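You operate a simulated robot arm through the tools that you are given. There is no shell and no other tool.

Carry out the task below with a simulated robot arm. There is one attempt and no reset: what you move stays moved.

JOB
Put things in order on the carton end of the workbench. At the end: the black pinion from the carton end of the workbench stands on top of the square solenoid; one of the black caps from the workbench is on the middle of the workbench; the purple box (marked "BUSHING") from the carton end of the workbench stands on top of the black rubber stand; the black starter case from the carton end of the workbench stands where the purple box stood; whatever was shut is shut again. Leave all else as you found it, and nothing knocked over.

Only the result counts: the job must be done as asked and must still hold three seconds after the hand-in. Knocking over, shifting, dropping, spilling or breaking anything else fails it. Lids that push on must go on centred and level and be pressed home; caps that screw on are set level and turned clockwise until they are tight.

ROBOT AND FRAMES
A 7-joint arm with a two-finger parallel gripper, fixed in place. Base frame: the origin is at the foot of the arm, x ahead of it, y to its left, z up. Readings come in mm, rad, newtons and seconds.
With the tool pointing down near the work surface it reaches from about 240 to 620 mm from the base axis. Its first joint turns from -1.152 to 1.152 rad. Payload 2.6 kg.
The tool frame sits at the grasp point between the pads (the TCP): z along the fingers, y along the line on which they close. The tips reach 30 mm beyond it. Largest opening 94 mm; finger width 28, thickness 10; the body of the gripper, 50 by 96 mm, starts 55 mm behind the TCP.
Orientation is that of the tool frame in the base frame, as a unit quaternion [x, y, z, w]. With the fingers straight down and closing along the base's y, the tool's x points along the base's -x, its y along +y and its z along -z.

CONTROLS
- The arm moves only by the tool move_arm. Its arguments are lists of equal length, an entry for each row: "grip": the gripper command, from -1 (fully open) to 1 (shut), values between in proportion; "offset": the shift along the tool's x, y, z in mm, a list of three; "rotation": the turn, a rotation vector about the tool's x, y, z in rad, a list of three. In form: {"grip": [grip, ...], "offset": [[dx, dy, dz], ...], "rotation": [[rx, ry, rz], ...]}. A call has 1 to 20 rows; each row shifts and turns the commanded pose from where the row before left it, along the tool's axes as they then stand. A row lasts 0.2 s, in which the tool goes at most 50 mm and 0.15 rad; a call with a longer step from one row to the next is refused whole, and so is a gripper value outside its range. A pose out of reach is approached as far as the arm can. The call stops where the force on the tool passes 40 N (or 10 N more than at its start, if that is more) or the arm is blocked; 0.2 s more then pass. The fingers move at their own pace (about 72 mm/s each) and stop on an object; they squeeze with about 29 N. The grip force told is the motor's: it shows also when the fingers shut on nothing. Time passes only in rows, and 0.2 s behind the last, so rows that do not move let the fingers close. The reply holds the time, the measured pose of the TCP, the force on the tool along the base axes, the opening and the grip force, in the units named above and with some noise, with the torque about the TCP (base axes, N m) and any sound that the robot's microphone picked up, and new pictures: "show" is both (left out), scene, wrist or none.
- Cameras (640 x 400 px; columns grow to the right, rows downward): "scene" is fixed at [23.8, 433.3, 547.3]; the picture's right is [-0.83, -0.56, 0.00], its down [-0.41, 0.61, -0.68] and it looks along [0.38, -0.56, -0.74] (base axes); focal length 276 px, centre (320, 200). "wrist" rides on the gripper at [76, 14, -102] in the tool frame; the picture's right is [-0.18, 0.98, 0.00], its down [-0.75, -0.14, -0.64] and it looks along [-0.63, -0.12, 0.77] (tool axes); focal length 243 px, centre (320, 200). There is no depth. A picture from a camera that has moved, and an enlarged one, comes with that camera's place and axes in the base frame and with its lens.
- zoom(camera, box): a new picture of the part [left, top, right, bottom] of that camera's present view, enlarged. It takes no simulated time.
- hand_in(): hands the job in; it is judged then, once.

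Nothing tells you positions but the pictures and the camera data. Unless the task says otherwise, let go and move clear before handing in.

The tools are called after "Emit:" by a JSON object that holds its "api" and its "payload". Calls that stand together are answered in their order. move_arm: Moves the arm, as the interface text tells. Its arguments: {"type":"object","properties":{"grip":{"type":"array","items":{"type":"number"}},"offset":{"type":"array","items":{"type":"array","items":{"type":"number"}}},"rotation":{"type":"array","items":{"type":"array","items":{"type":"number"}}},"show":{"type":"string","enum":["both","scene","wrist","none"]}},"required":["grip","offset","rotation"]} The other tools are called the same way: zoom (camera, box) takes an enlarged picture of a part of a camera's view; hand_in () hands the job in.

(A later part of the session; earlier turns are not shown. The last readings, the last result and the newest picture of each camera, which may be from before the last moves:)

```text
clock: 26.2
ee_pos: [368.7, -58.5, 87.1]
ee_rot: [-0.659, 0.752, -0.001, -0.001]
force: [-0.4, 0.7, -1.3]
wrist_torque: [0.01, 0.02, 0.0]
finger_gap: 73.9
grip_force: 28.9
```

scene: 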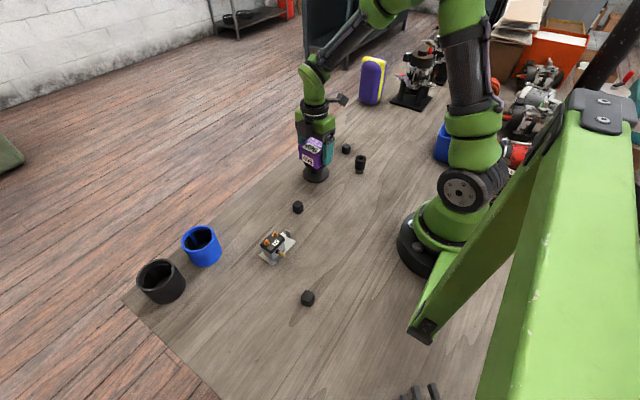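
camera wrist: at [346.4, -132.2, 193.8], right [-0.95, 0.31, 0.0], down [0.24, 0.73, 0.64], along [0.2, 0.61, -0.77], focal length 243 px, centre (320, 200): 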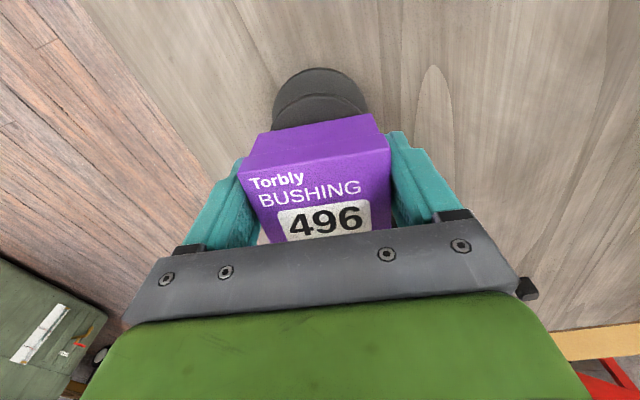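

Emit:
{"api": "move_arm", "payload": {"grip": [1, 1, -0.7, -1, -1], "offset": [[0, 0, 0.4], [0, 0, 0], [0, 0, 0], [0, 0, 0], [0, 0, 0]], "rotation": [[0, 0, 0], [0, 0, 0], [0, 0, 0], [0, 0, 0], [0, 0, 0]]}}

Emit:
{"api": "zoom", "payload": {"camera": "scene", "box": [260, 110, 380, 190]}}

Emit:
{"api": "zoom", "payload": {"camera": "wrist", "box": [200, 40, 440, 260]}}

```text
clock: 27.4
ee_pos: [368.3, -59.8, 85.9]
ee_rot: [-0.658, 0.753, 0.0, 0.0]
force: [0.4, 0.0, -0.7]
wrist_torque: [0.02, 0.01, -0.03]
finger_gap: 94.1
grip_force: 0.1
camera wrist: at [344.3, -132.7, 187.9], right [-0.95, 0.31, 0.0], down [0.24, 0.73, 0.64], along [0.2, 0.61, -0.77], focal length 243 px, centre (320, 200)
```

scene: 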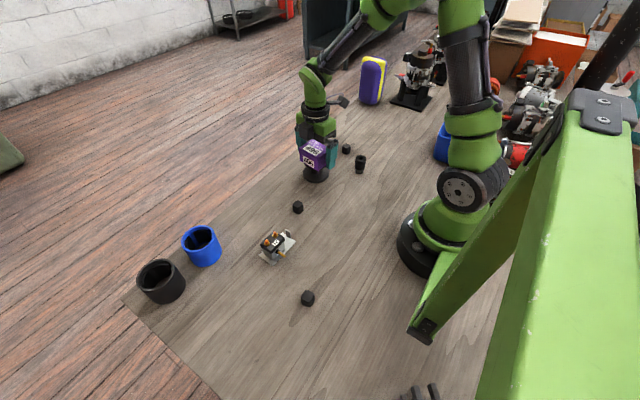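
wrist: 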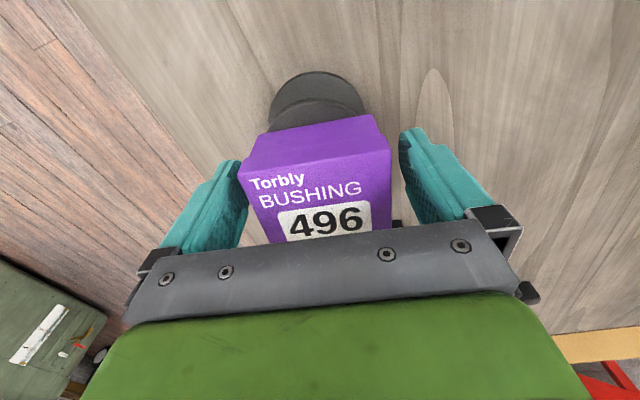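

```text
5.00 times, centred on (320, 150) of scene
camera zoom: at [23.8, 433.3, 547.3], right [-0.83, -0.56, 0.0], down [-0.41, 0.61, -0.68], along [0.38, -0.56, -0.74], focal length 1381 px, centre (320, 450)
```

zoom: 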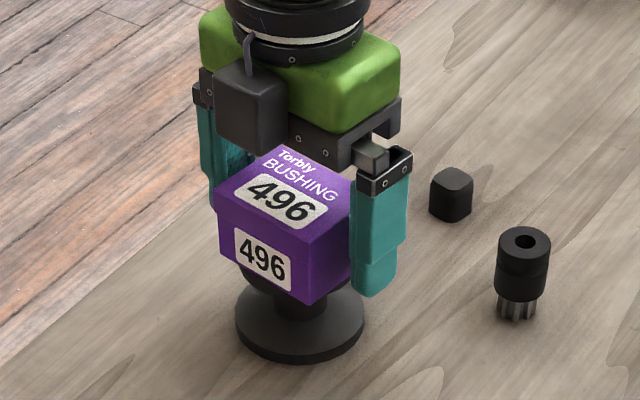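

```text
1.82 times, centred on (320, 150) of wrist
camera zoom: at [344.3, -132.7, 187.9], right [-0.95, 0.31, 0.0], down [0.24, 0.73, 0.64], along [0.2, 0.61, -0.77], focal length 441 px, centre (320, 291)
```

zoom: 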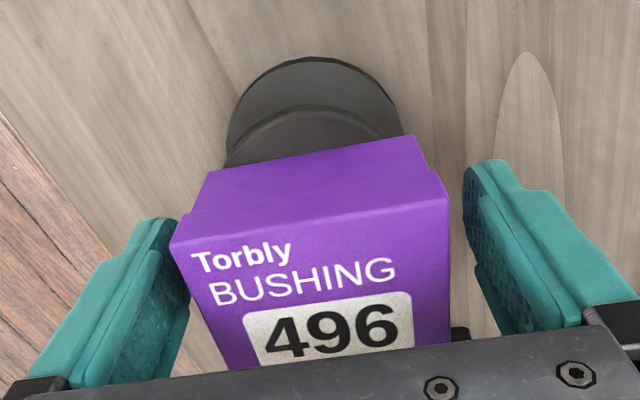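

The box sits centred on the stand. Next is the black starter case near (427, 413): I'll rise clear and go above it.

Emit:
{"api": "move_arm", "payload": {"grip": [-1, -1, -1, -1, -1, -1, -1, -1, -1, -1, -1, -1, -1, -1, -1, -1, -1, -1], "offset": [[0, 0, -20], [0, 0, -30], [0, 0, -35], [0, 0, -35], [-39, -0.8, 0], [-39, -0.8, 0], [-39, -0.8, 0], [-39, -0.8, 0], [-39, -0.8, 0], [-39, -0.8, 0], [-39, -0.8, 0], [-39, -0.8, 0], [-39, -0.8, 0], [-39, -0.8, 0], [-39, -0.8, 0], [-30, -0.8, 0], [0, 0, 0], [0, 0, 0]], "rotation": [[0, 0, 0], [0, 0, 0], [0, 0, 0], [0, 0, 0], [0, 0, 0], [0, 0, 0], [0, 0, 0], [0, 0, 0], [0, 0, 0], [0, 0, 0], [0, 0, 0], [0, 0, 0], [0, 0, 0], [0, 0, 0], [0, 0, 0], [0, 0, 0], [0, 0, 0], [0, 0, 0]]}}

Emit:
{"api": "zoom", "payload": {"camera": "wrist", "box": [200, 0, 440, 200]}}

Emit:
{"api": "zoom", "payload": {"camera": "scene", "box": [260, 110, 380, 190]}}

```text
clock: 31.2
ee_pos: [437.3, 395.0, 206.2]
ee_rot: [-0.659, 0.753, 0.0, 0.0]
force: [-0.5, 0.1, 0.6]
wrist_torque: [-0.02, 0.01, 0.02]
finger_gap: 94.0
grip_force: 0.1
camera wrist: at [413.6, 322.3, 308.3], right [-0.95, 0.31, 0.0], down [0.24, 0.73, 0.64], along [0.2, 0.61, -0.77], focal length 243 px, centre (320, 200)
```

scene: 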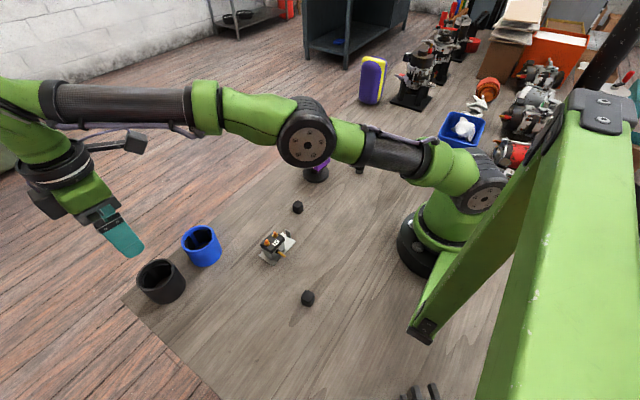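
wrist: 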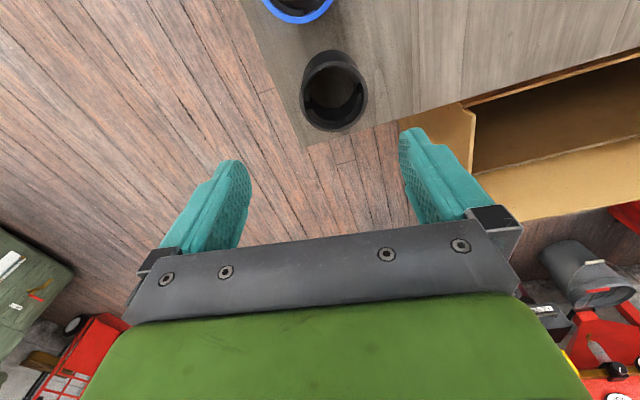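

```text
2.00 times, centred on (320, 100) of wrist
camera zoom: at [413.6, 322.3, 308.3], right [-0.95, 0.31, 0.0], down [0.24, 0.73, 0.64], along [0.2, 0.61, -0.77], focal length 485 px, centre (320, 400)
```

zoom: 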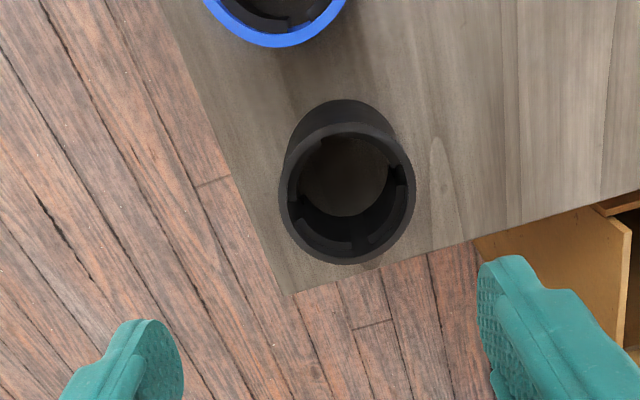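

```text
5.00 times, centred on (320, 150) of scene
camera zoom: at [23.7, 433.3, 547.3], right [-0.83, -0.56, 0.0], down [-0.41, 0.61, -0.68], along [0.38, -0.56, -0.74], focal length 1381 px, centre (320, 450)
```

zoom: 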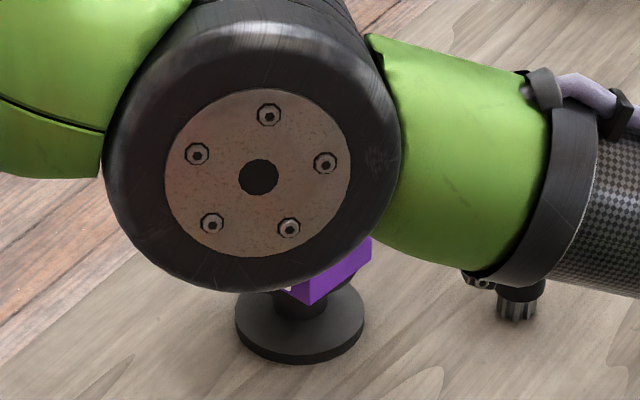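

The case is about 67 mm across and 62 mm tall, centred near (425, 400). I'll move above it and recheck.

Emit:
{"api": "move_arm", "payload": {"grip": [-1, -1, -1, -1, -1, -1], "offset": [[-3, 12.5, 0], [0, 0, 30], [0, 0, 35], [0, 0, 30], [0, 0, 0], [0, 0, 0]], "rotation": [[0, 0, 0], [0, 0, 0], [0, 0, 0], [0, 0, 0], [0, 0, 0], [0, 0, 0]]}}

Emit:
{"api": "zoom", "payload": {"camera": "wrist", "box": [200, 40, 440, 240]}}

```text
clock: 32.6
ee_pos: [425.6, 399.5, 113.3]
ee_rot: [-0.658, 0.753, -0.001, 0.0]
force: [0.0, -0.3, 0.0]
wrist_torque: [0.02, 0.0, 0.02]
finger_gap: 93.9
grip_force: 0.2
camera wrist: at [401.4, 326.4, 214.8], right [-0.95, 0.31, 0.0], down [0.24, 0.73, 0.64], along [0.2, 0.61, -0.77], focal length 243 px, centre (320, 200)
```

scene: 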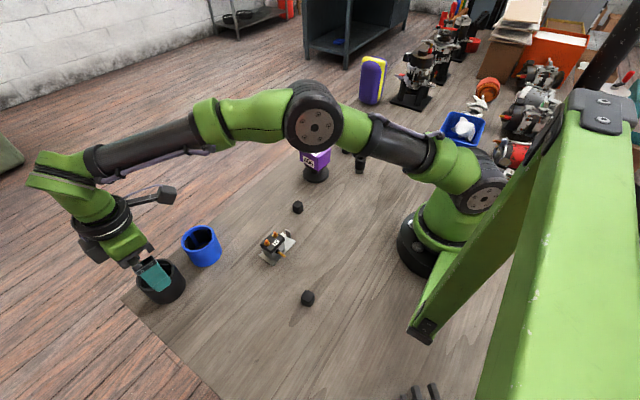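
wrist: 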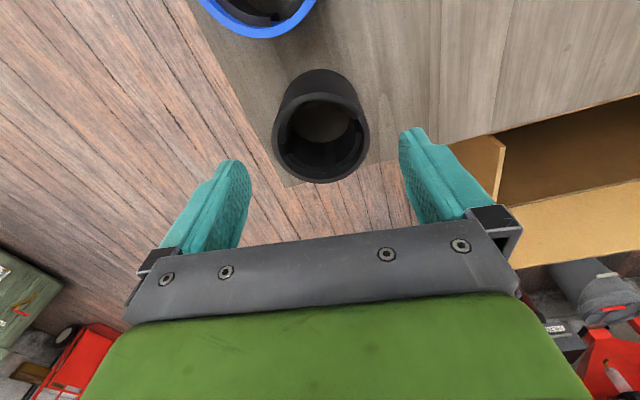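

```text
2.00 times, centred on (320, 140) of wrist
camera zoom: at [401.4, 326.4, 214.8], right [-0.95, 0.31, 0.0], down [0.24, 0.73, 0.64], along [0.2, 0.61, -0.77], focal length 485 px, centre (320, 320)
```

zoom: 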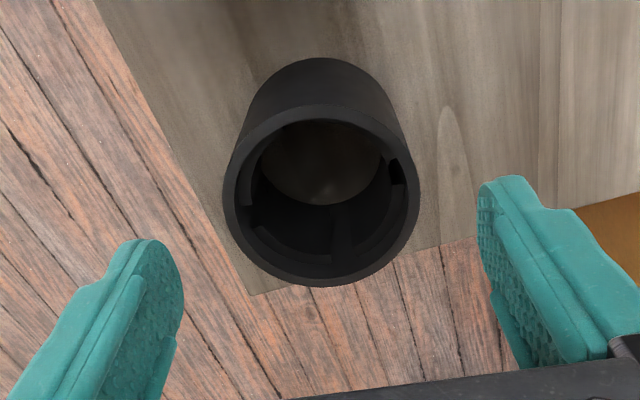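

Well centred. Lowering around the case and gripping.

Emit:
{"api": "move_arm", "payload": {"grip": [-1, -1, -1, -1, -1, 1, 1, 1, 1], "offset": [[0, 0.4, 20], [0, 0, 20], [0, 0, 20], [0, 0, 13], [0, 0, 0], [0, 0, 0], [0, 0, 0], [0, 0, 0], [0, 0, 0]], "rotation": [[0, 0, 0], [0, 0, 0], [0, 0, 0], [0, 0, 0], [0, 0, 0], [0, 0, 0], [0, 0, 0], [0, 0, 0], [0, 0, 0]]}}

```text
clock: 34.6
ee_pos: [424.7, 397.6, 39.0]
ee_rot: [-0.658, 0.753, -0.001, 0.0]
force: [-1.8, 1.0, -0.4]
wrist_torque: [0.16, 0.12, -0.01]
finger_gap: 69.1
grip_force: 29.0
camera wrist: at [401.2, 325.5, 140.9], right [-0.95, 0.31, 0.0], down [0.24, 0.73, 0.64], along [0.2, 0.61, -0.77], focal length 243 px, centre (320, 200)
```

scene: 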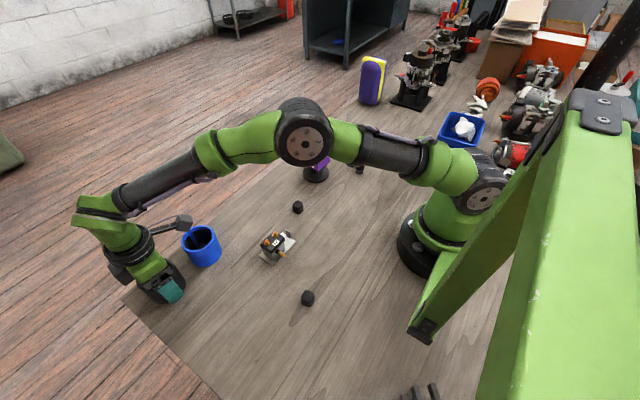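
wrist: 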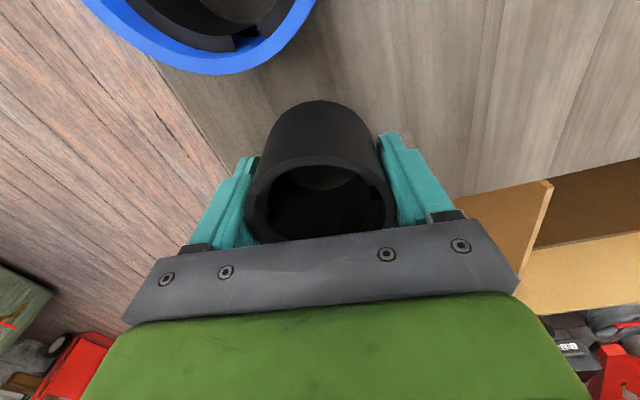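

Gripped at 69 mm. Lifting.

Emit:
{"api": "move_arm", "payload": {"grip": [1, 1, 1, 1, 1, 1], "offset": [[0, 0, -4], [0, 0, -10], [0, 0, -25], [0, 0, -30], [0, 0, -30], [0, 0, 0]], "rotation": [[0, 0, 0], [0, 0, 0], [0, 0, 0], [0, 0, 0], [0, 0, 0], [0, 0, 0]]}}

```text
clock: 36.0
ee_pos: [426.3, 399.7, 138.1]
ee_rot: [-0.658, 0.753, 0.0, 0.0]
force: [0.5, 0.9, -6.7]
wrist_torque: [-0.02, 0.02, 0.01]
finger_gap: 68.9
grip_force: 29.0
camera wrist: at [402.4, 327.2, 240.0], right [-0.95, 0.31, 0.0], down [0.24, 0.73, 0.64], along [0.2, 0.61, -0.77], focal length 243 px, centre (320, 200)
```

scene: 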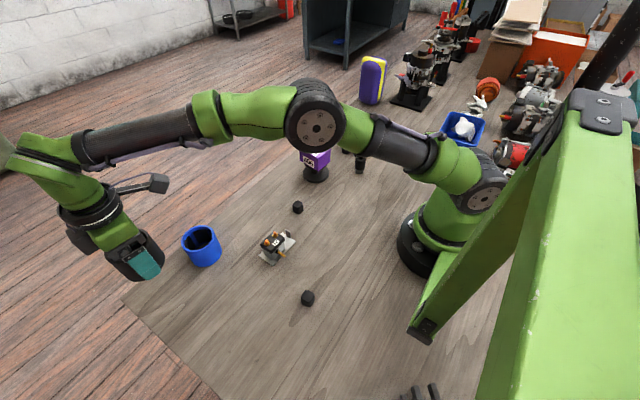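
wrist: 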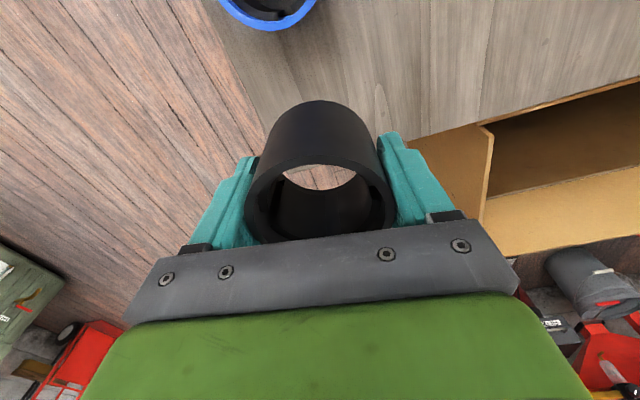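

Held firmly, about 0.7 kg. Carrying it to the box's former spot (250, 338).

Emit:
{"api": "move_arm", "payload": {"grip": [1, 1, 1, 1, 1, 1, 1, 1, 1, 1], "offset": [[10.5, 20.8, 0], [10.5, 20.8, 0], [10.5, 20.8, 0], [10.5, 20.8, 0], [10.5, 20.8, 0], [10.5, 20.8, 0], [10.5, 20.8, 0], [10.9, 20.6, 0], [0, 0, 0], [0, 0, 0]], "rotation": [[0, 0, 0], [0, 0, 0], [0, 0, 0], [0, 0, 0], [0, 0, 0], [0, 0, 0], [0, 0, 0], [0, 0, 0], [0, 0, 0], [0, 0, 0]]}}

```text
clock: 38.2
ee_pos: [249.7, 336.7, 135.7]
ee_rot: [-0.658, 0.753, 0.0, 0.0]
force: [0.4, -0.2, -6.7]
wrist_torque: [0.0, 0.03, 0.04]
finger_gap: 69.2
grip_force: 29.1
camera wrist: at [225.3, 264.7, 237.8], right [-0.95, 0.31, 0.0], down [0.24, 0.73, 0.64], along [0.2, 0.61, -0.77], focal length 243 px, centre (320, 200)
```

scene: 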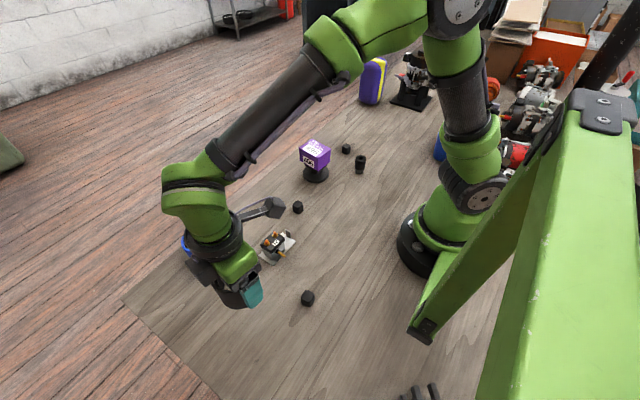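
wrist: 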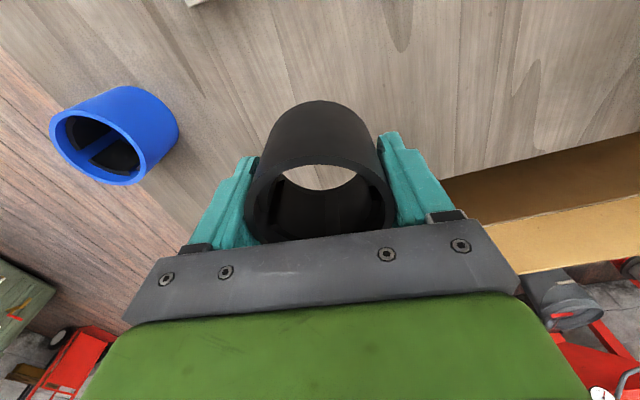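

Lowering to just above the bench.

Emit:
{"api": "move_arm", "payload": {"grip": [1, 1, 1, 1, 1, 1, 1, 1], "offset": [[-1, 0, 25], [0, 0, 25], [0, 0, 20], [0, 0, 15], [0, 0, 7], [0, 0, 2], [0, 0, 0], [0, 0, 0]], "rotation": [[0, 0, 0], [0, 0, 0], [0, 0, 0], [0, 0, 0], [0, 0, 0], [0, 0, 0], [0, 0, 0], [0, 0, 0]]}}

```text
clock: 40.0
ee_pos: [249.2, 338.7, 42.8]
ee_rot: [-0.658, 0.753, -0.001, 0.0]
force: [-0.4, -0.1, -6.2]
wrist_torque: [0.0, 0.0, 0.02]
finger_gap: 68.7
grip_force: 29.4
camera wrist: at [226.0, 265.0, 145.5], right [-0.95, 0.31, 0.0], down [0.24, 0.73, 0.64], along [0.2, 0.61, -0.77], focal length 243 px, centre (320, 200)
```

scene: 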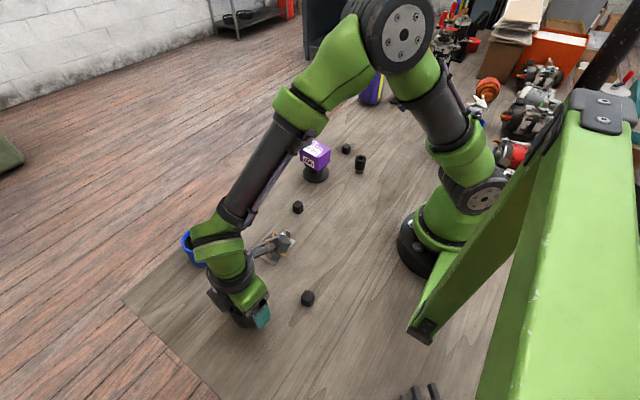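
wrist: 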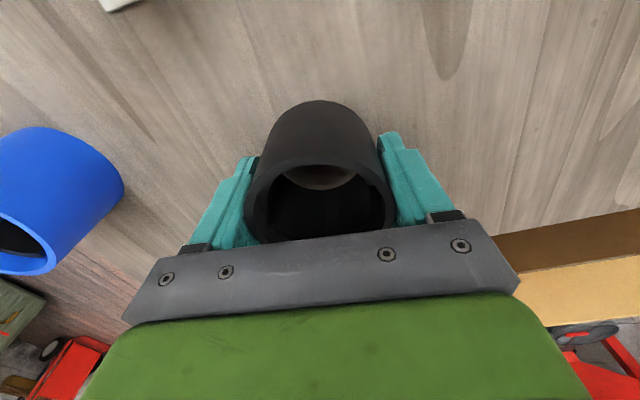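

Emit:
{"api": "move_arm", "payload": {"grip": [1, 1, 1, 1], "offset": [[0, 0, 1], [0, 0, 1], [0, 0, 0.7], [0, 0, 0]], "rotation": [[0, 0, 0], [0, 0, 0], [0, 0, 0], [0, 0, 0]], "show": "none"}}

```text
clock: 41.0
ee_pos: [249.9, 337.4, 39.7]
ee_rot: [-0.658, 0.753, 0.0, 0.0]
force: [0.6, 0.3, -6.4]
wrist_torque: [-0.04, 0.0, -0.02]
finger_gap: 69.1
grip_force: 29.4
```

The case isn't touching the bench yet, since the full weight is still on the tool. Continuing in half-millimetre steps.

Emit:
{"api": "move_arm", "payload": {"grip": [1, 1, 1], "offset": [[0, 0, 0.6], [0, 0, 0.5], [0, 0, 0]], "rotation": [[0, 0, 0], [0, 0, 0], [0, 0, 0]], "show": "none"}}

```text
clock: 41.8
ee_pos: [250.7, 338.1, 39.5]
ee_rot: [-0.658, 0.753, 0.0, 0.001]
force: [-1.5, 0.1, -1.5]
wrist_torque: [-0.15, -0.08, -0.03]
finger_gap: 68.7
grip_force: 29.2
```

Contact: the bench now carries most of the weight. Releasing.

Emit:
{"api": "move_arm", "payload": {"grip": [1, -0.6, -1, -1, -1], "offset": [[0, 0, 0.4], [0, 0, 0], [0, 0, 0], [0, 0, 0], [0, 0, 0]], "rotation": [[0, 0, 0], [0, 0, 0], [0, 0, 0], [0, 0, 0], [0, 0, 0]]}}

```text
clock: 43.0
ee_pos: [251.2, 337.4, 37.9]
ee_rot: [-0.658, 0.753, 0.0, 0.001]
force: [-0.1, 0.5, 0.2]
wrist_torque: [-0.02, -0.02, 0.01]
finger_gap: 94.1
grip_force: 0.0
camera wrist: at [226.7, 264.8, 139.8], right [-0.95, 0.31, 0.0], down [0.24, 0.73, 0.64], along [0.2, 0.61, -0.77], focal length 243 px, centre (320, 200)
```

scene: 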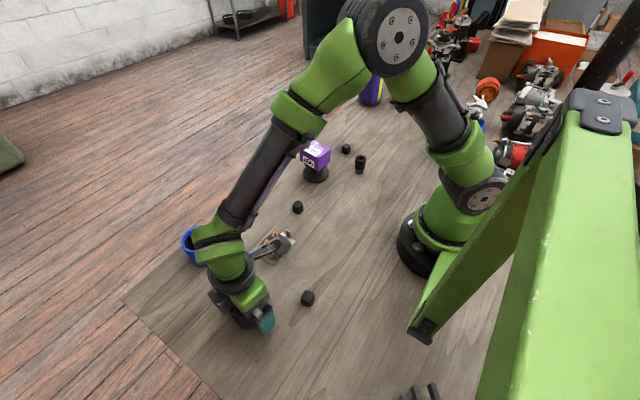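
wrist: 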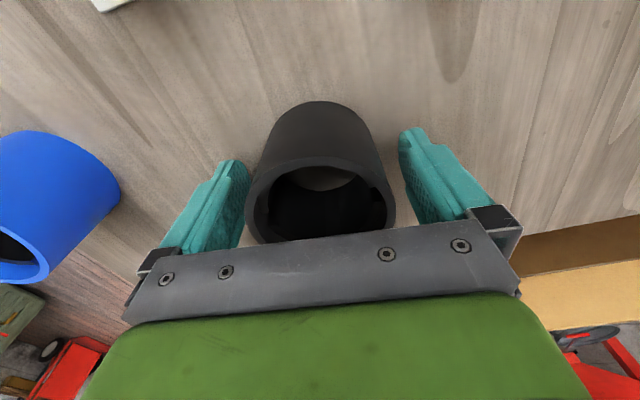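

Case placed. I'll rise and move to look closely at the solenoid top.

Emit:
{"api": "move_arm", "payload": {"grip": [-1, -1, -1, -1, -1, -1, -1, -1, -1, -1], "offset": [[0, 0, -25], [0, 0, -35], [0, 0, -40], [0, 0, -30], [25, -13, 0], [25, -13, 0], [25, -13, 0], [20, -13, 0], [0, 0, 0], [0, 0, 0]], "rotation": [[0, 0, 0], [0, 0, 0], [0, 0, 0], [0, 0, 0], [0, 0, 0], [0, 0, 0], [0, 0, 0], [0, 0, 0], [0, 0, 0], [0, 0, 0]]}}

Emit:
{"api": "zoom", "payload": {"camera": "wrist", "box": [240, 0, 440, 160]}}

Emit:
{"api": "zoom", "payload": {"camera": "scene", "box": [190, 220, 310, 330]}}

```text
clock: 45.2
ee_pos: [290.2, 237.1, 167.8]
ee_rot: [-0.658, 0.753, 0.0, 0.0]
force: [-0.4, -0.3, 0.6]
wrist_torque: [-0.01, 0.01, 0.0]
finger_gap: 93.8
grip_force: 0.0
camera wrist: at [265.6, 163.4, 269.8], right [-0.95, 0.31, 0.0], down [0.24, 0.73, 0.64], along [0.2, 0.61, -0.77], focal length 243 px, centre (320, 200)
```

scene: 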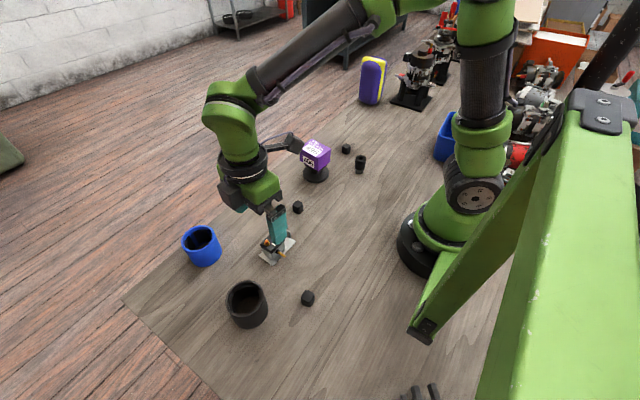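
wrist: 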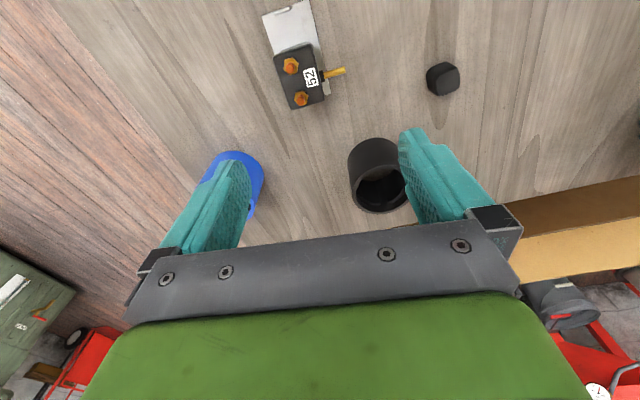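

```text
2.50 times, centred on (340, 80) of wrist
camera zoom: at [265.6, 163.4, 269.8], right [-0.95, 0.31, 0.0], down [0.24, 0.73, 0.64], along [0.2, 0.61, -0.77], focal length 606 px, centre (270, 500)
```

zoom: 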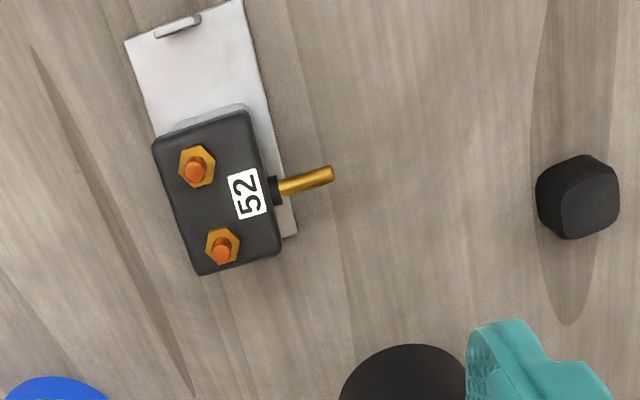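

```text
3.64 times, centred on (250, 275) of scene
camera zoom: at [23.8, 433.3, 547.3], right [-0.83, -0.56, 0.0], down [-0.41, 0.61, -0.68], along [0.38, -0.56, -0.74], focal length 1004 px, centre (574, -73)
```

zoom: 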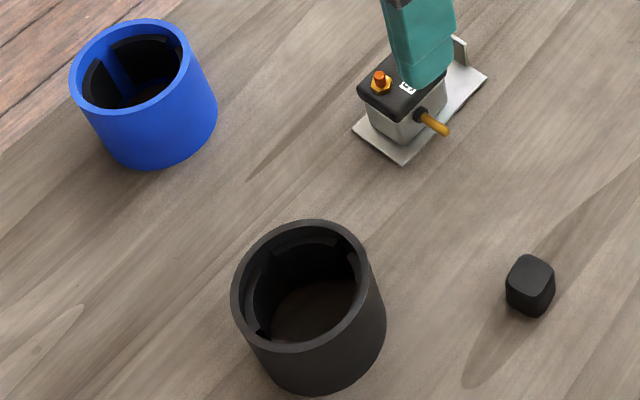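

The case stands neatly on the box's former spot. The solenoid's cap has two bolts on one side and a flat labelled strip on the other, so I need accurate dimensions. Lowering the camera for a closer view.

Emit:
{"api": "move_arm", "payload": {"grip": [-1, -1, -1, -1], "offset": [[20, -10, 20], [10, -8, 20], [0, 0, 10], [0, 0, 0]], "rotation": [[0, 0, 0], [0, 0, 0], [0, 0, 0], [0, 0, 0]]}}

Emit:
{"api": "zoom", "payload": {"camera": "wrist", "box": [230, 0, 430, 160]}}

Emit:
{"api": "zoom", "payload": {"camera": "scene", "box": [240, 215, 310, 275]}}

```text
clock: 46.2
ee_pos: [304.4, 204.2, 117.8]
ee_rot: [-0.658, 0.753, 0.0, 0.0]
force: [-0.3, -0.5, 0.1]
wrist_torque: [-0.05, -0.03, -0.01]
finger_gap: 94.1
grip_force: 0.1
camera wrist: at [281.1, 131.2, 220.5], right [-0.95, 0.31, 0.0], down [0.24, 0.73, 0.64], along [0.2, 0.61, -0.77], focal length 243 px, centre (320, 200)
```

scene: 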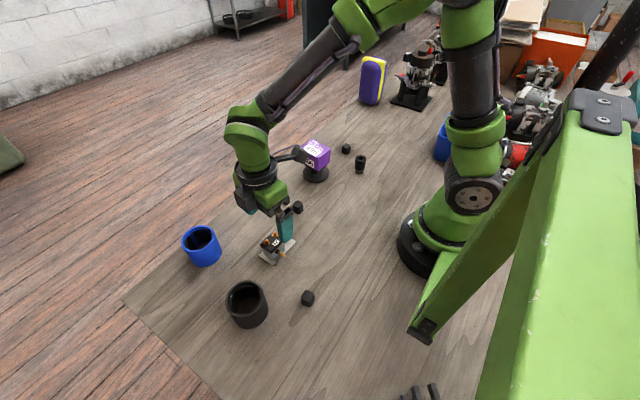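
wrist: 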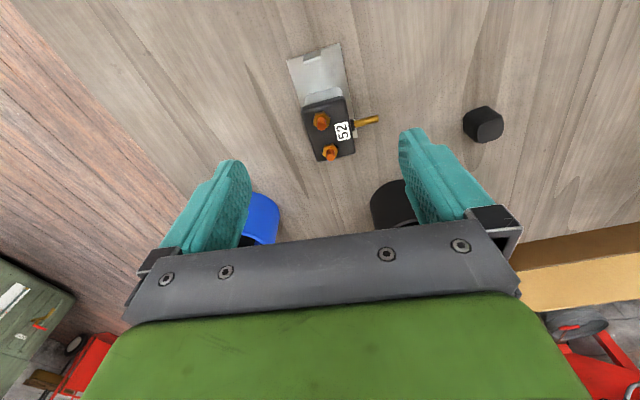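

```text
2.50 times, centred on (330, 80) of wrist
camera zoom: at [281.1, 131.2, 220.5], right [-0.95, 0.31, 0.0], down [0.24, 0.73, 0.64], along [0.2, 0.61, -0.77], focal length 606 px, centre (295, 500)
```

zoom: 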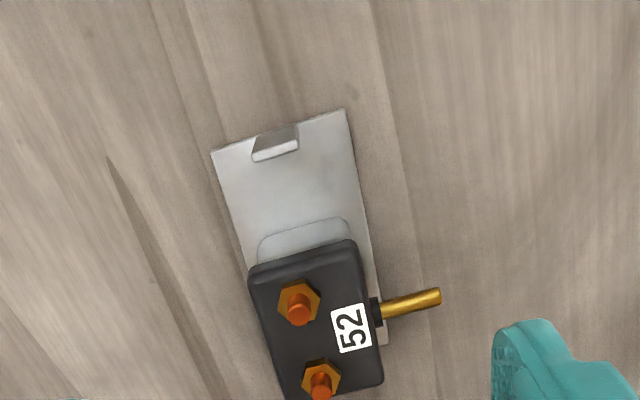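

```text
6.67 times, centred on (275, 245) of scene
camera zoom: at [23.8, 433.3, 547.3], right [-0.83, -0.56, 0.0], down [-0.41, 0.61, -0.68], along [0.38, -0.56, -0.74], focal length 1841 px, centre (620, -100)
```

zoom: 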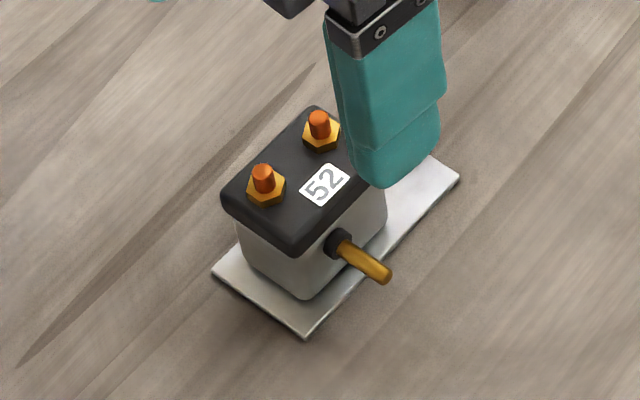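

The solenoid's flat cap is about 45×31 mm with its top at z≈44, and the bolts sit off to one side with a free strip beside them. Now I'll look closely at the pinion near (272, -142).

Emit:
{"api": "move_arm", "payload": {"grip": [-1, -1, -1, -1, -1, -1, -1, -1, -1, -1, -1, -1, -1, -1], "offset": [[0, 0, -35], [0, 0, -35], [32, -1.5, 0], [32, -1.5, 0], [32, -1.5, 0], [32, -1.5, 0], [32, -1.5, 0], [32, -1.5, 0], [32, -1.5, 0], [32, -1.5, 0], [32, -1.5, 0], [32, -1.5, 0], [0, 0, 0], [0, 0, 0]], "rotation": [[0, 0, 0], [0, 0, 0], [0, 0, 0], [0, 0, 0], [0, 0, 0], [0, 0, 0], [0, 0, 0], [0, 0, 0], [0, 0, 0], [0, 0, 0], [0, 0, 0], [0, 0, 0], [0, 0, 0], [0, 0, 0]]}}

Emit:
{"api": "zoom", "payload": {"camera": "wrist", "box": [230, 0, 430, 160]}}

Emit:
{"api": "zoom", "payload": {"camera": "scene", "box": [240, 215, 310, 275]}}

```text
clock: 49.2
ee_pos: [276.2, -115.9, 191.7]
ee_rot: [-0.658, 0.753, 0.0, -0.001]
force: [-0.8, -0.2, -0.5]
wrist_torque: [-0.03, -0.02, -0.02]
finger_gap: 94.0
grip_force: 0.1
camera wrist: at [252.6, -188.4, 292.5], right [-0.95, 0.31, 0.0], down [0.24, 0.73, 0.64], along [0.2, 0.61, -0.77], focal length 243 px, centre (320, 200)
```

scene: 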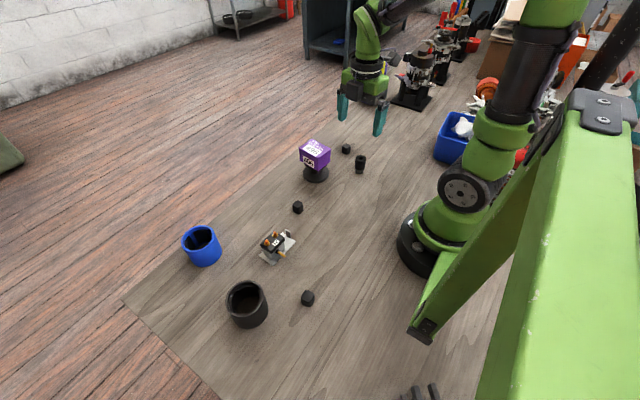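
wrist: 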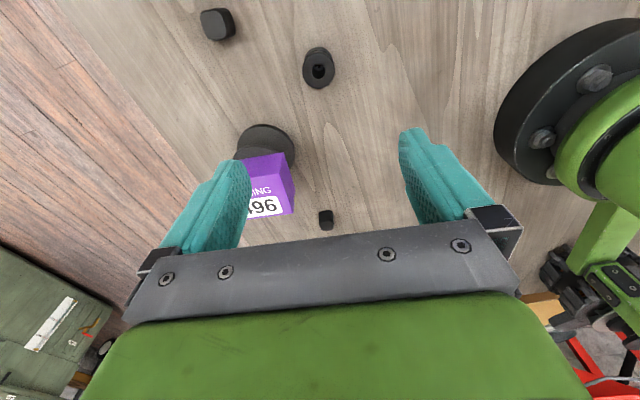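

```text
2.50 times, centred on (330, 80) of wrist
camera zoom: at [252.6, -188.4, 292.5], right [-0.95, 0.31, 0.0], down [0.24, 0.73, 0.64], along [0.2, 0.61, -0.77], focal length 606 px, centre (295, 500)
```

zoom: 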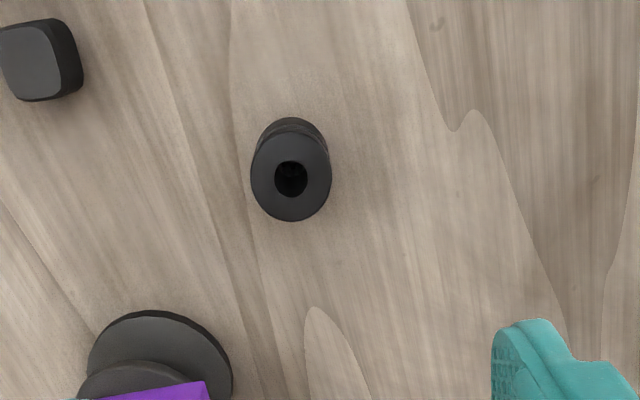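

```text
6.67 times, centred on (275, 245) of scene
camera zoom: at [23.8, 433.3, 547.3], right [-0.83, -0.56, 0.0], down [-0.41, 0.61, -0.68], along [0.38, -0.56, -0.74], focal length 1841 px, centre (620, -100)
```

zoom: 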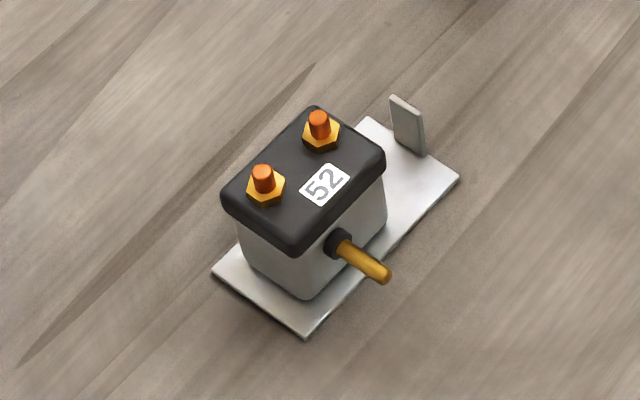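

The pinion is about 29 mm in diameter and roughly 53 mm tall, near (270, -142). I'll align above it and recheck from closer.

Emit:
{"api": "move_arm", "payload": {"grip": [-1, -1, -1, -1, -1], "offset": [[26.4, 2.8, 0], [0, 0, 30], [0, 0, 30], [0, 0, 25], [0, 0, 0]], "rotation": [[0, 0, 0], [0, 0, 0], [0, 0, 0], [0, 0, 0], [0, 0, 0]]}}

Emit:
{"api": "zoom", "payload": {"camera": "wrist", "box": [230, 40, 430, 200]}}

Emit:
{"api": "zoom", "payload": {"camera": "scene", "box": [320, 110, 400, 190]}}

```text
clock: 50.4
ee_pos: [270.6, -141.2, 101.1]
ee_rot: [-0.658, 0.753, 0.0, 0.0]
force: [0.2, 0.1, 0.2]
wrist_torque: [-0.01, 0.0, 0.03]
finger_gap: 93.9
grip_force: 0.0
camera wrist: at [246.6, -213.7, 203.7], right [-0.95, 0.31, 0.0], down [0.24, 0.73, 0.64], along [0.2, 0.61, -0.77], focal length 243 px, centre (320, 200)
```

scene: 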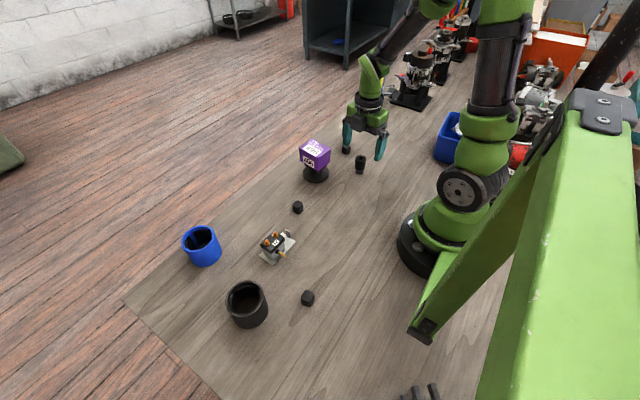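
wrist: 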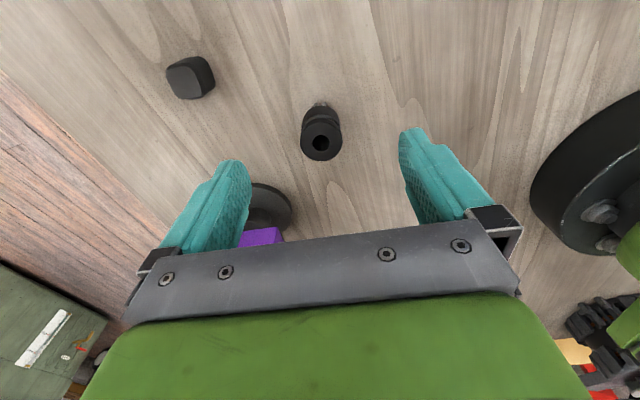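

```text
2.50 times, centred on (330, 120) of wrist
camera zoom: at [246.6, -213.7, 203.7], right [-0.95, 0.31, 0.0], down [0.24, 0.73, 0.64], along [0.2, 0.61, -0.77], focal length 606 px, centre (295, 400)
```

zoom: 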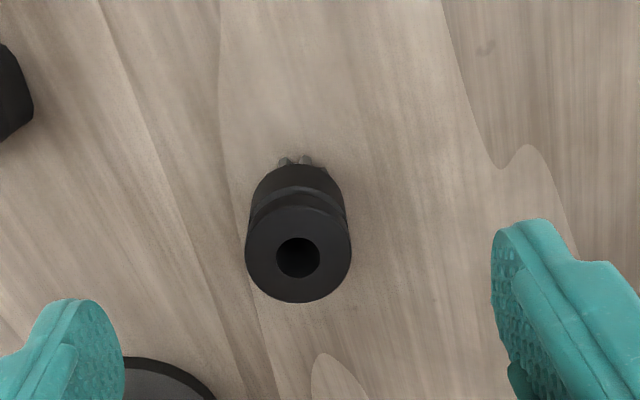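

```text
5.00 times, centred on (360, 150) of scene
camera zoom: at [23.8, 433.3, 547.3], right [-0.83, -0.56, 0.0], down [-0.41, 0.61, -0.68], along [0.38, -0.56, -0.74], focal length 1381 px, centre (120, 450)
```

zoom: 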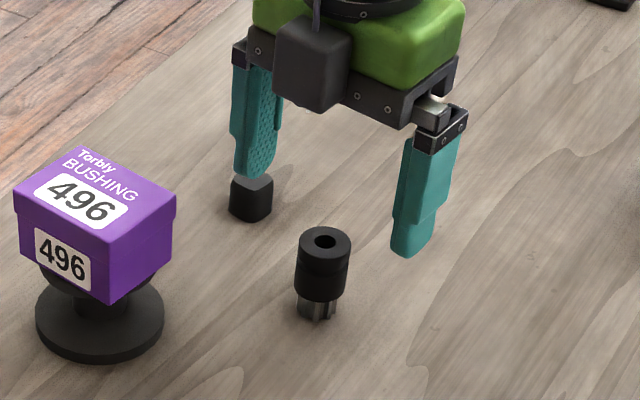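

Within 2 mm. I'll grip the upper part of the pinion with tips at about z=27, so that they clear the bolts when placing.

Emit:
{"api": "move_arm", "payload": {"grip": [-1, -1, -1, -1, 1, 1, 1, 1, 1], "offset": [[1.8, 0.6, 15], [0, 0, 15], [0, 0, 14], [0, 0, 0], [0, 0, 0], [0, 0, 0], [0, 0, 0], [0, 0, 0], [0, 0, 0]], "rotation": [[0, 0, 0], [0, 0, 0], [0, 0, 0], [0, 0, 0], [0, 0, 0], [0, 0, 0], [0, 0, 0], [0, 0, 0], [0, 0, 0]]}}

Emit:
{"api": "zoom", "payload": {"camera": "scene", "box": [320, 110, 400, 190]}}

Emit:
{"api": "zoom", "payload": {"camera": "wrist", "box": [230, 80, 430, 240]}}

```text
clock: 52.4
ee_pos: [270.1, -143.0, 58.4]
ee_rot: [-0.657, 0.754, 0.0, 0.0]
force: [-0.3, -0.4, -0.9]
wrist_torque: [0.0, -0.01, -0.02]
finger_gap: 28.5
grip_force: 29.4
camera wrist: at [246.3, -215.8, 161.4], right [-0.95, 0.31, 0.0], down [0.24, 0.73, 0.64], along [0.2, 0.61, -0.77], focal length 243 px, centre (320, 200)
```

scene: 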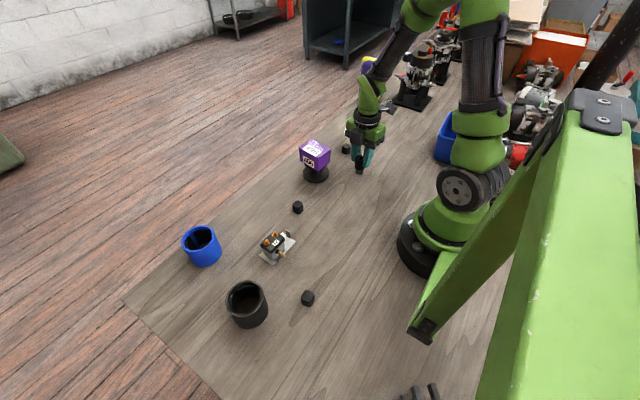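
wrist: 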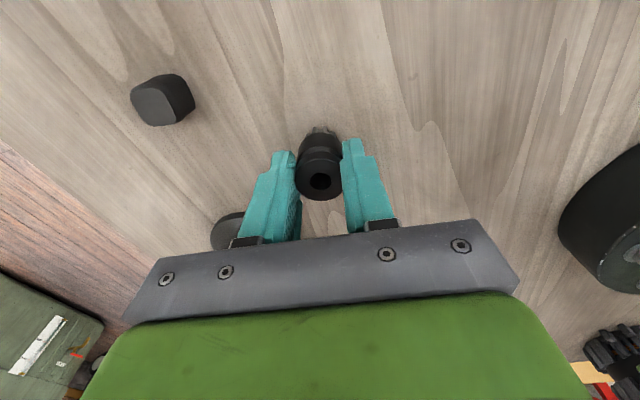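

```text
5.00 times, centred on (360, 150) of scene
camera zoom: at [23.8, 433.3, 547.4], right [-0.83, -0.56, 0.0], down [-0.41, 0.61, -0.68], along [0.38, -0.56, -0.74], focal length 1381 px, centre (120, 450)
```

zoom: 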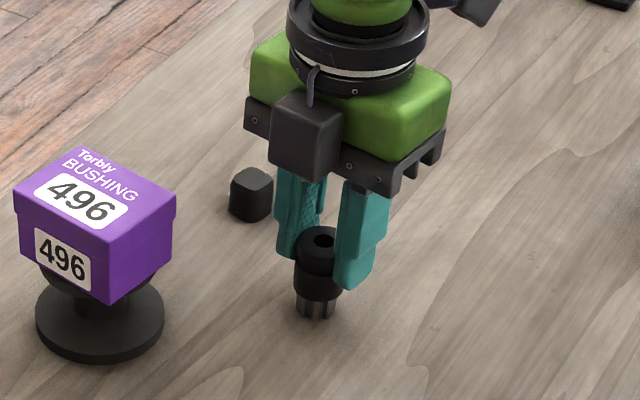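

```text
2.50 times, centred on (330, 160) of wrist
camera zoom: at [246.3, -215.8, 161.4], right [-0.95, 0.31, 0.0], down [0.24, 0.73, 0.64], along [0.2, 0.61, -0.77], focal length 606 px, centre (295, 300)
```

zoom: 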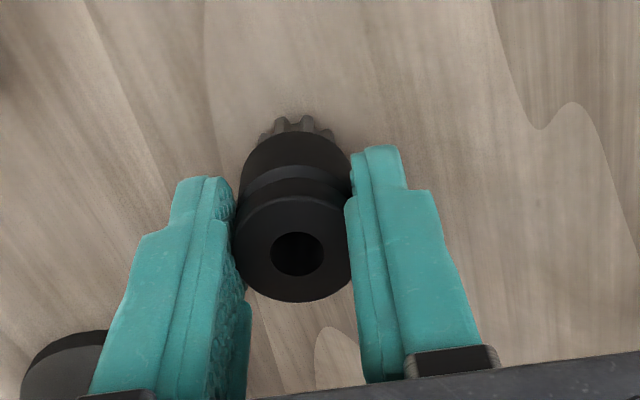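

Gripped at 28.5 mm. Lifting and carrying it over the solenoid.

Emit:
{"api": "move_arm", "payload": {"grip": [1, 1, 1, 1, 1, 1, 1, 1, 1, 1, 1, 1, 1, 1, 1, 1, 1], "offset": [[0, 0, -8], [0, 0, -32], [0, 0, -40], [0, 0, -30], [-30, 2.5, 0], [-30, 2.5, 0], [-30, 2.5, 0], [-30, 2.5, 0], [-30, 2.5, 0], [-30, 2.5, 0], [-30, 2.5, 0], [-30, 2.5, 0], [-30, 2.5, 0], [-30, 2.5, 0], [-30, 2.5, 0], [-24, 2.5, 0], [0, 0, 0]], "rotation": [[0, 0, 0], [0, 0, 0], [0, 0, 0], [0, 0, 0], [0, 0, 0], [0, 0, 0], [0, 0, 0], [0, 0, 0], [0, 0, 0], [0, 0, 0], [0, 0, 0], [0, 0, 0], [0, 0, 0], [0, 0, 0], [0, 0, 0], [0, 0, 0], [0, 0, 0]]}}

Emit:
{"api": "zoom", "payload": {"camera": "scene", "box": [230, 190, 330, 270]}}

Emit:
{"api": "zoom", "payload": {"camera": "wrist", "box": [220, 40, 420, 200]}}

```text
clock: 56.0
ee_pos: [283.7, 213.1, 169.5]
ee_rot: [-0.658, 0.753, 0.0, 0.0]
force: [-0.4, -0.2, -0.9]
wrist_torque: [0.02, -0.02, -0.01]
finger_gap: 28.6
grip_force: 28.6
camera wrist: at [260.4, 140.7, 270.7], right [-0.95, 0.31, 0.0], down [0.24, 0.73, 0.64], along [0.2, 0.61, -0.77], focal length 243 px, centre (320, 200)
```

scene: 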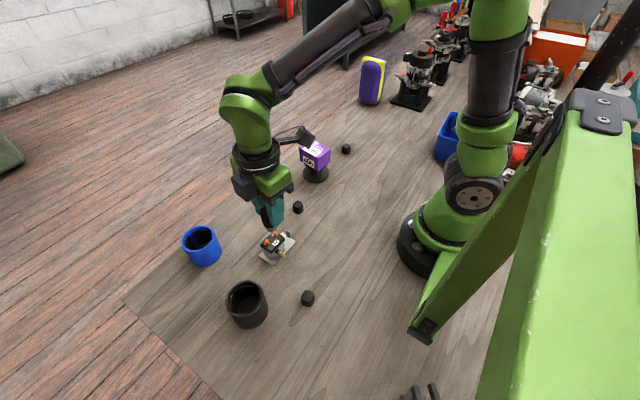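
wrist: 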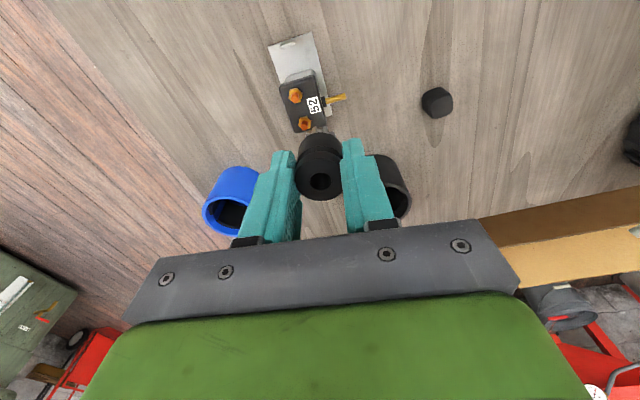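

```text
5.00 times, centred on (280, 230) of scene
camera zoom: at [23.8, 433.3, 547.3], right [-0.83, -0.56, 0.0], down [-0.41, 0.61, -0.68], along [0.38, -0.56, -0.74], focal length 1381 px, centre (520, 50)
```

zoom: 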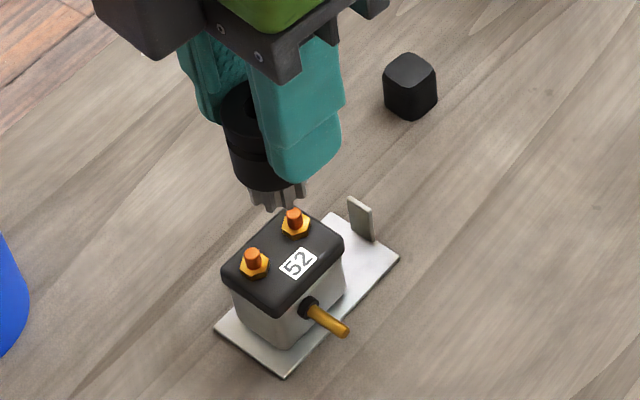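

```text
2.50 times, centred on (320, 120) of wrist
camera zoom: at [260.4, 140.7, 270.7], right [-0.95, 0.31, 0.0], down [0.24, 0.73, 0.64], along [0.2, 0.61, -0.77], focal length 606 px, centre (320, 400)
```

zoom: 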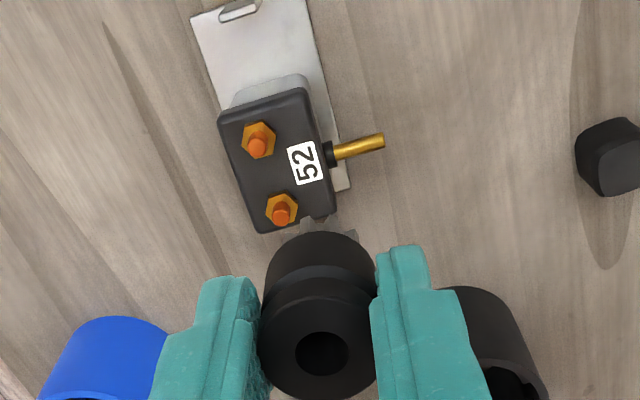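

The flat strip's target point is about 6 mm to the side of the pinion axis in the tool frame. I'll shift and lower to just above the bolts, then recheck.

Emit:
{"api": "move_arm", "payload": {"grip": [1, 1, 1, 1, 1], "offset": [[1.2, -6.2, 10], [0, 0, 20], [0, 0, 17], [0, 0, 0], [0, 0, 0]], "rotation": [[0, 0, 0], [0, 0, 0], [0, 0, 0], [0, 0, 0], [0, 0, 0]]}}

Emit:
{"api": "zoom", "payload": {"camera": "scene", "box": [240, 205, 310, 275]}}

Emit:
{"api": "zoom", "payload": {"camera": "wrist", "box": [240, 70, 400, 200]}}

```text
clock: 57.2
ee_pos: [289.5, 212.4, 121.0]
ee_rot: [-0.658, 0.753, 0.0, 0.001]
force: [-0.5, 0.0, -2.1]
wrist_torque: [0.01, -0.03, 0.0]
finger_gap: 28.2
grip_force: 29.1
camera wrist: at [265.2, 138.3, 224.2], right [-0.95, 0.31, 0.0], down [0.24, 0.73, 0.64], along [0.2, 0.61, -0.77], focal length 243 px, centre (320, 200)
```

scene: 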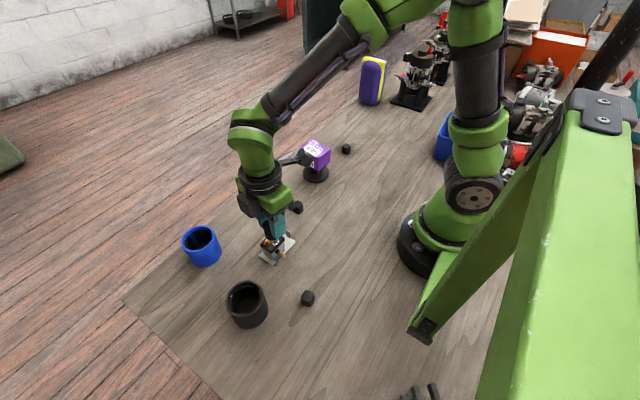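
wrist: 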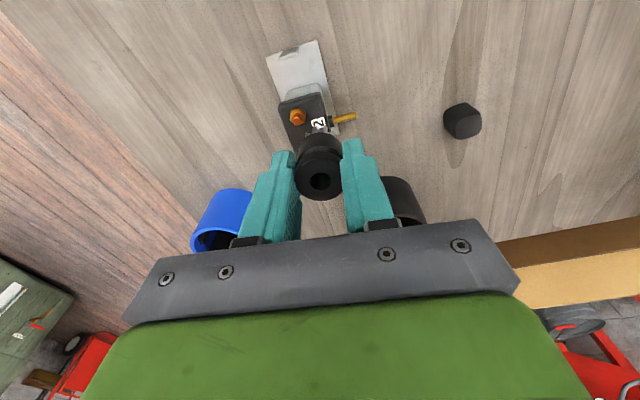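

```text
5.71 times, centred on (275, 240) of scene
camera zoom: at [23.8, 433.3, 547.3], right [-0.83, -0.56, 0.0], down [-0.41, 0.61, -0.68], along [0.38, -0.56, -0.74], focal length 1578 px, centre (577, -29)
```

zoom: 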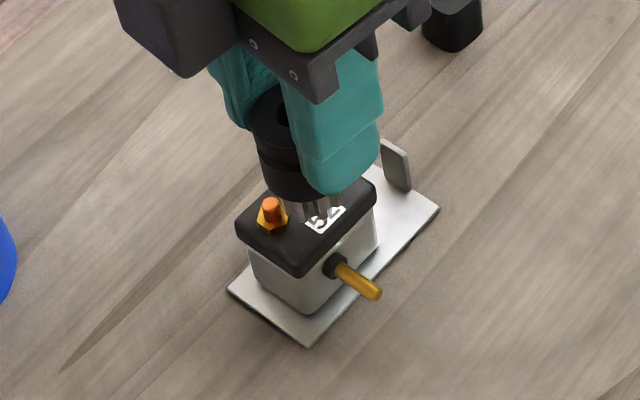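

```text
3.08 times, centred on (320, 135) of wrist
camera zoom: at [265.2, 138.3, 224.2], right [-0.95, 0.31, 0.0], down [0.24, 0.73, 0.64], along [0.2, 0.61, -0.77], focal length 746 px, centre (320, 400)
```

zoom: 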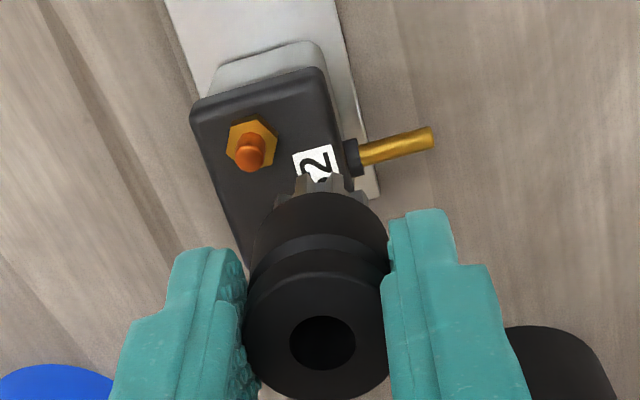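

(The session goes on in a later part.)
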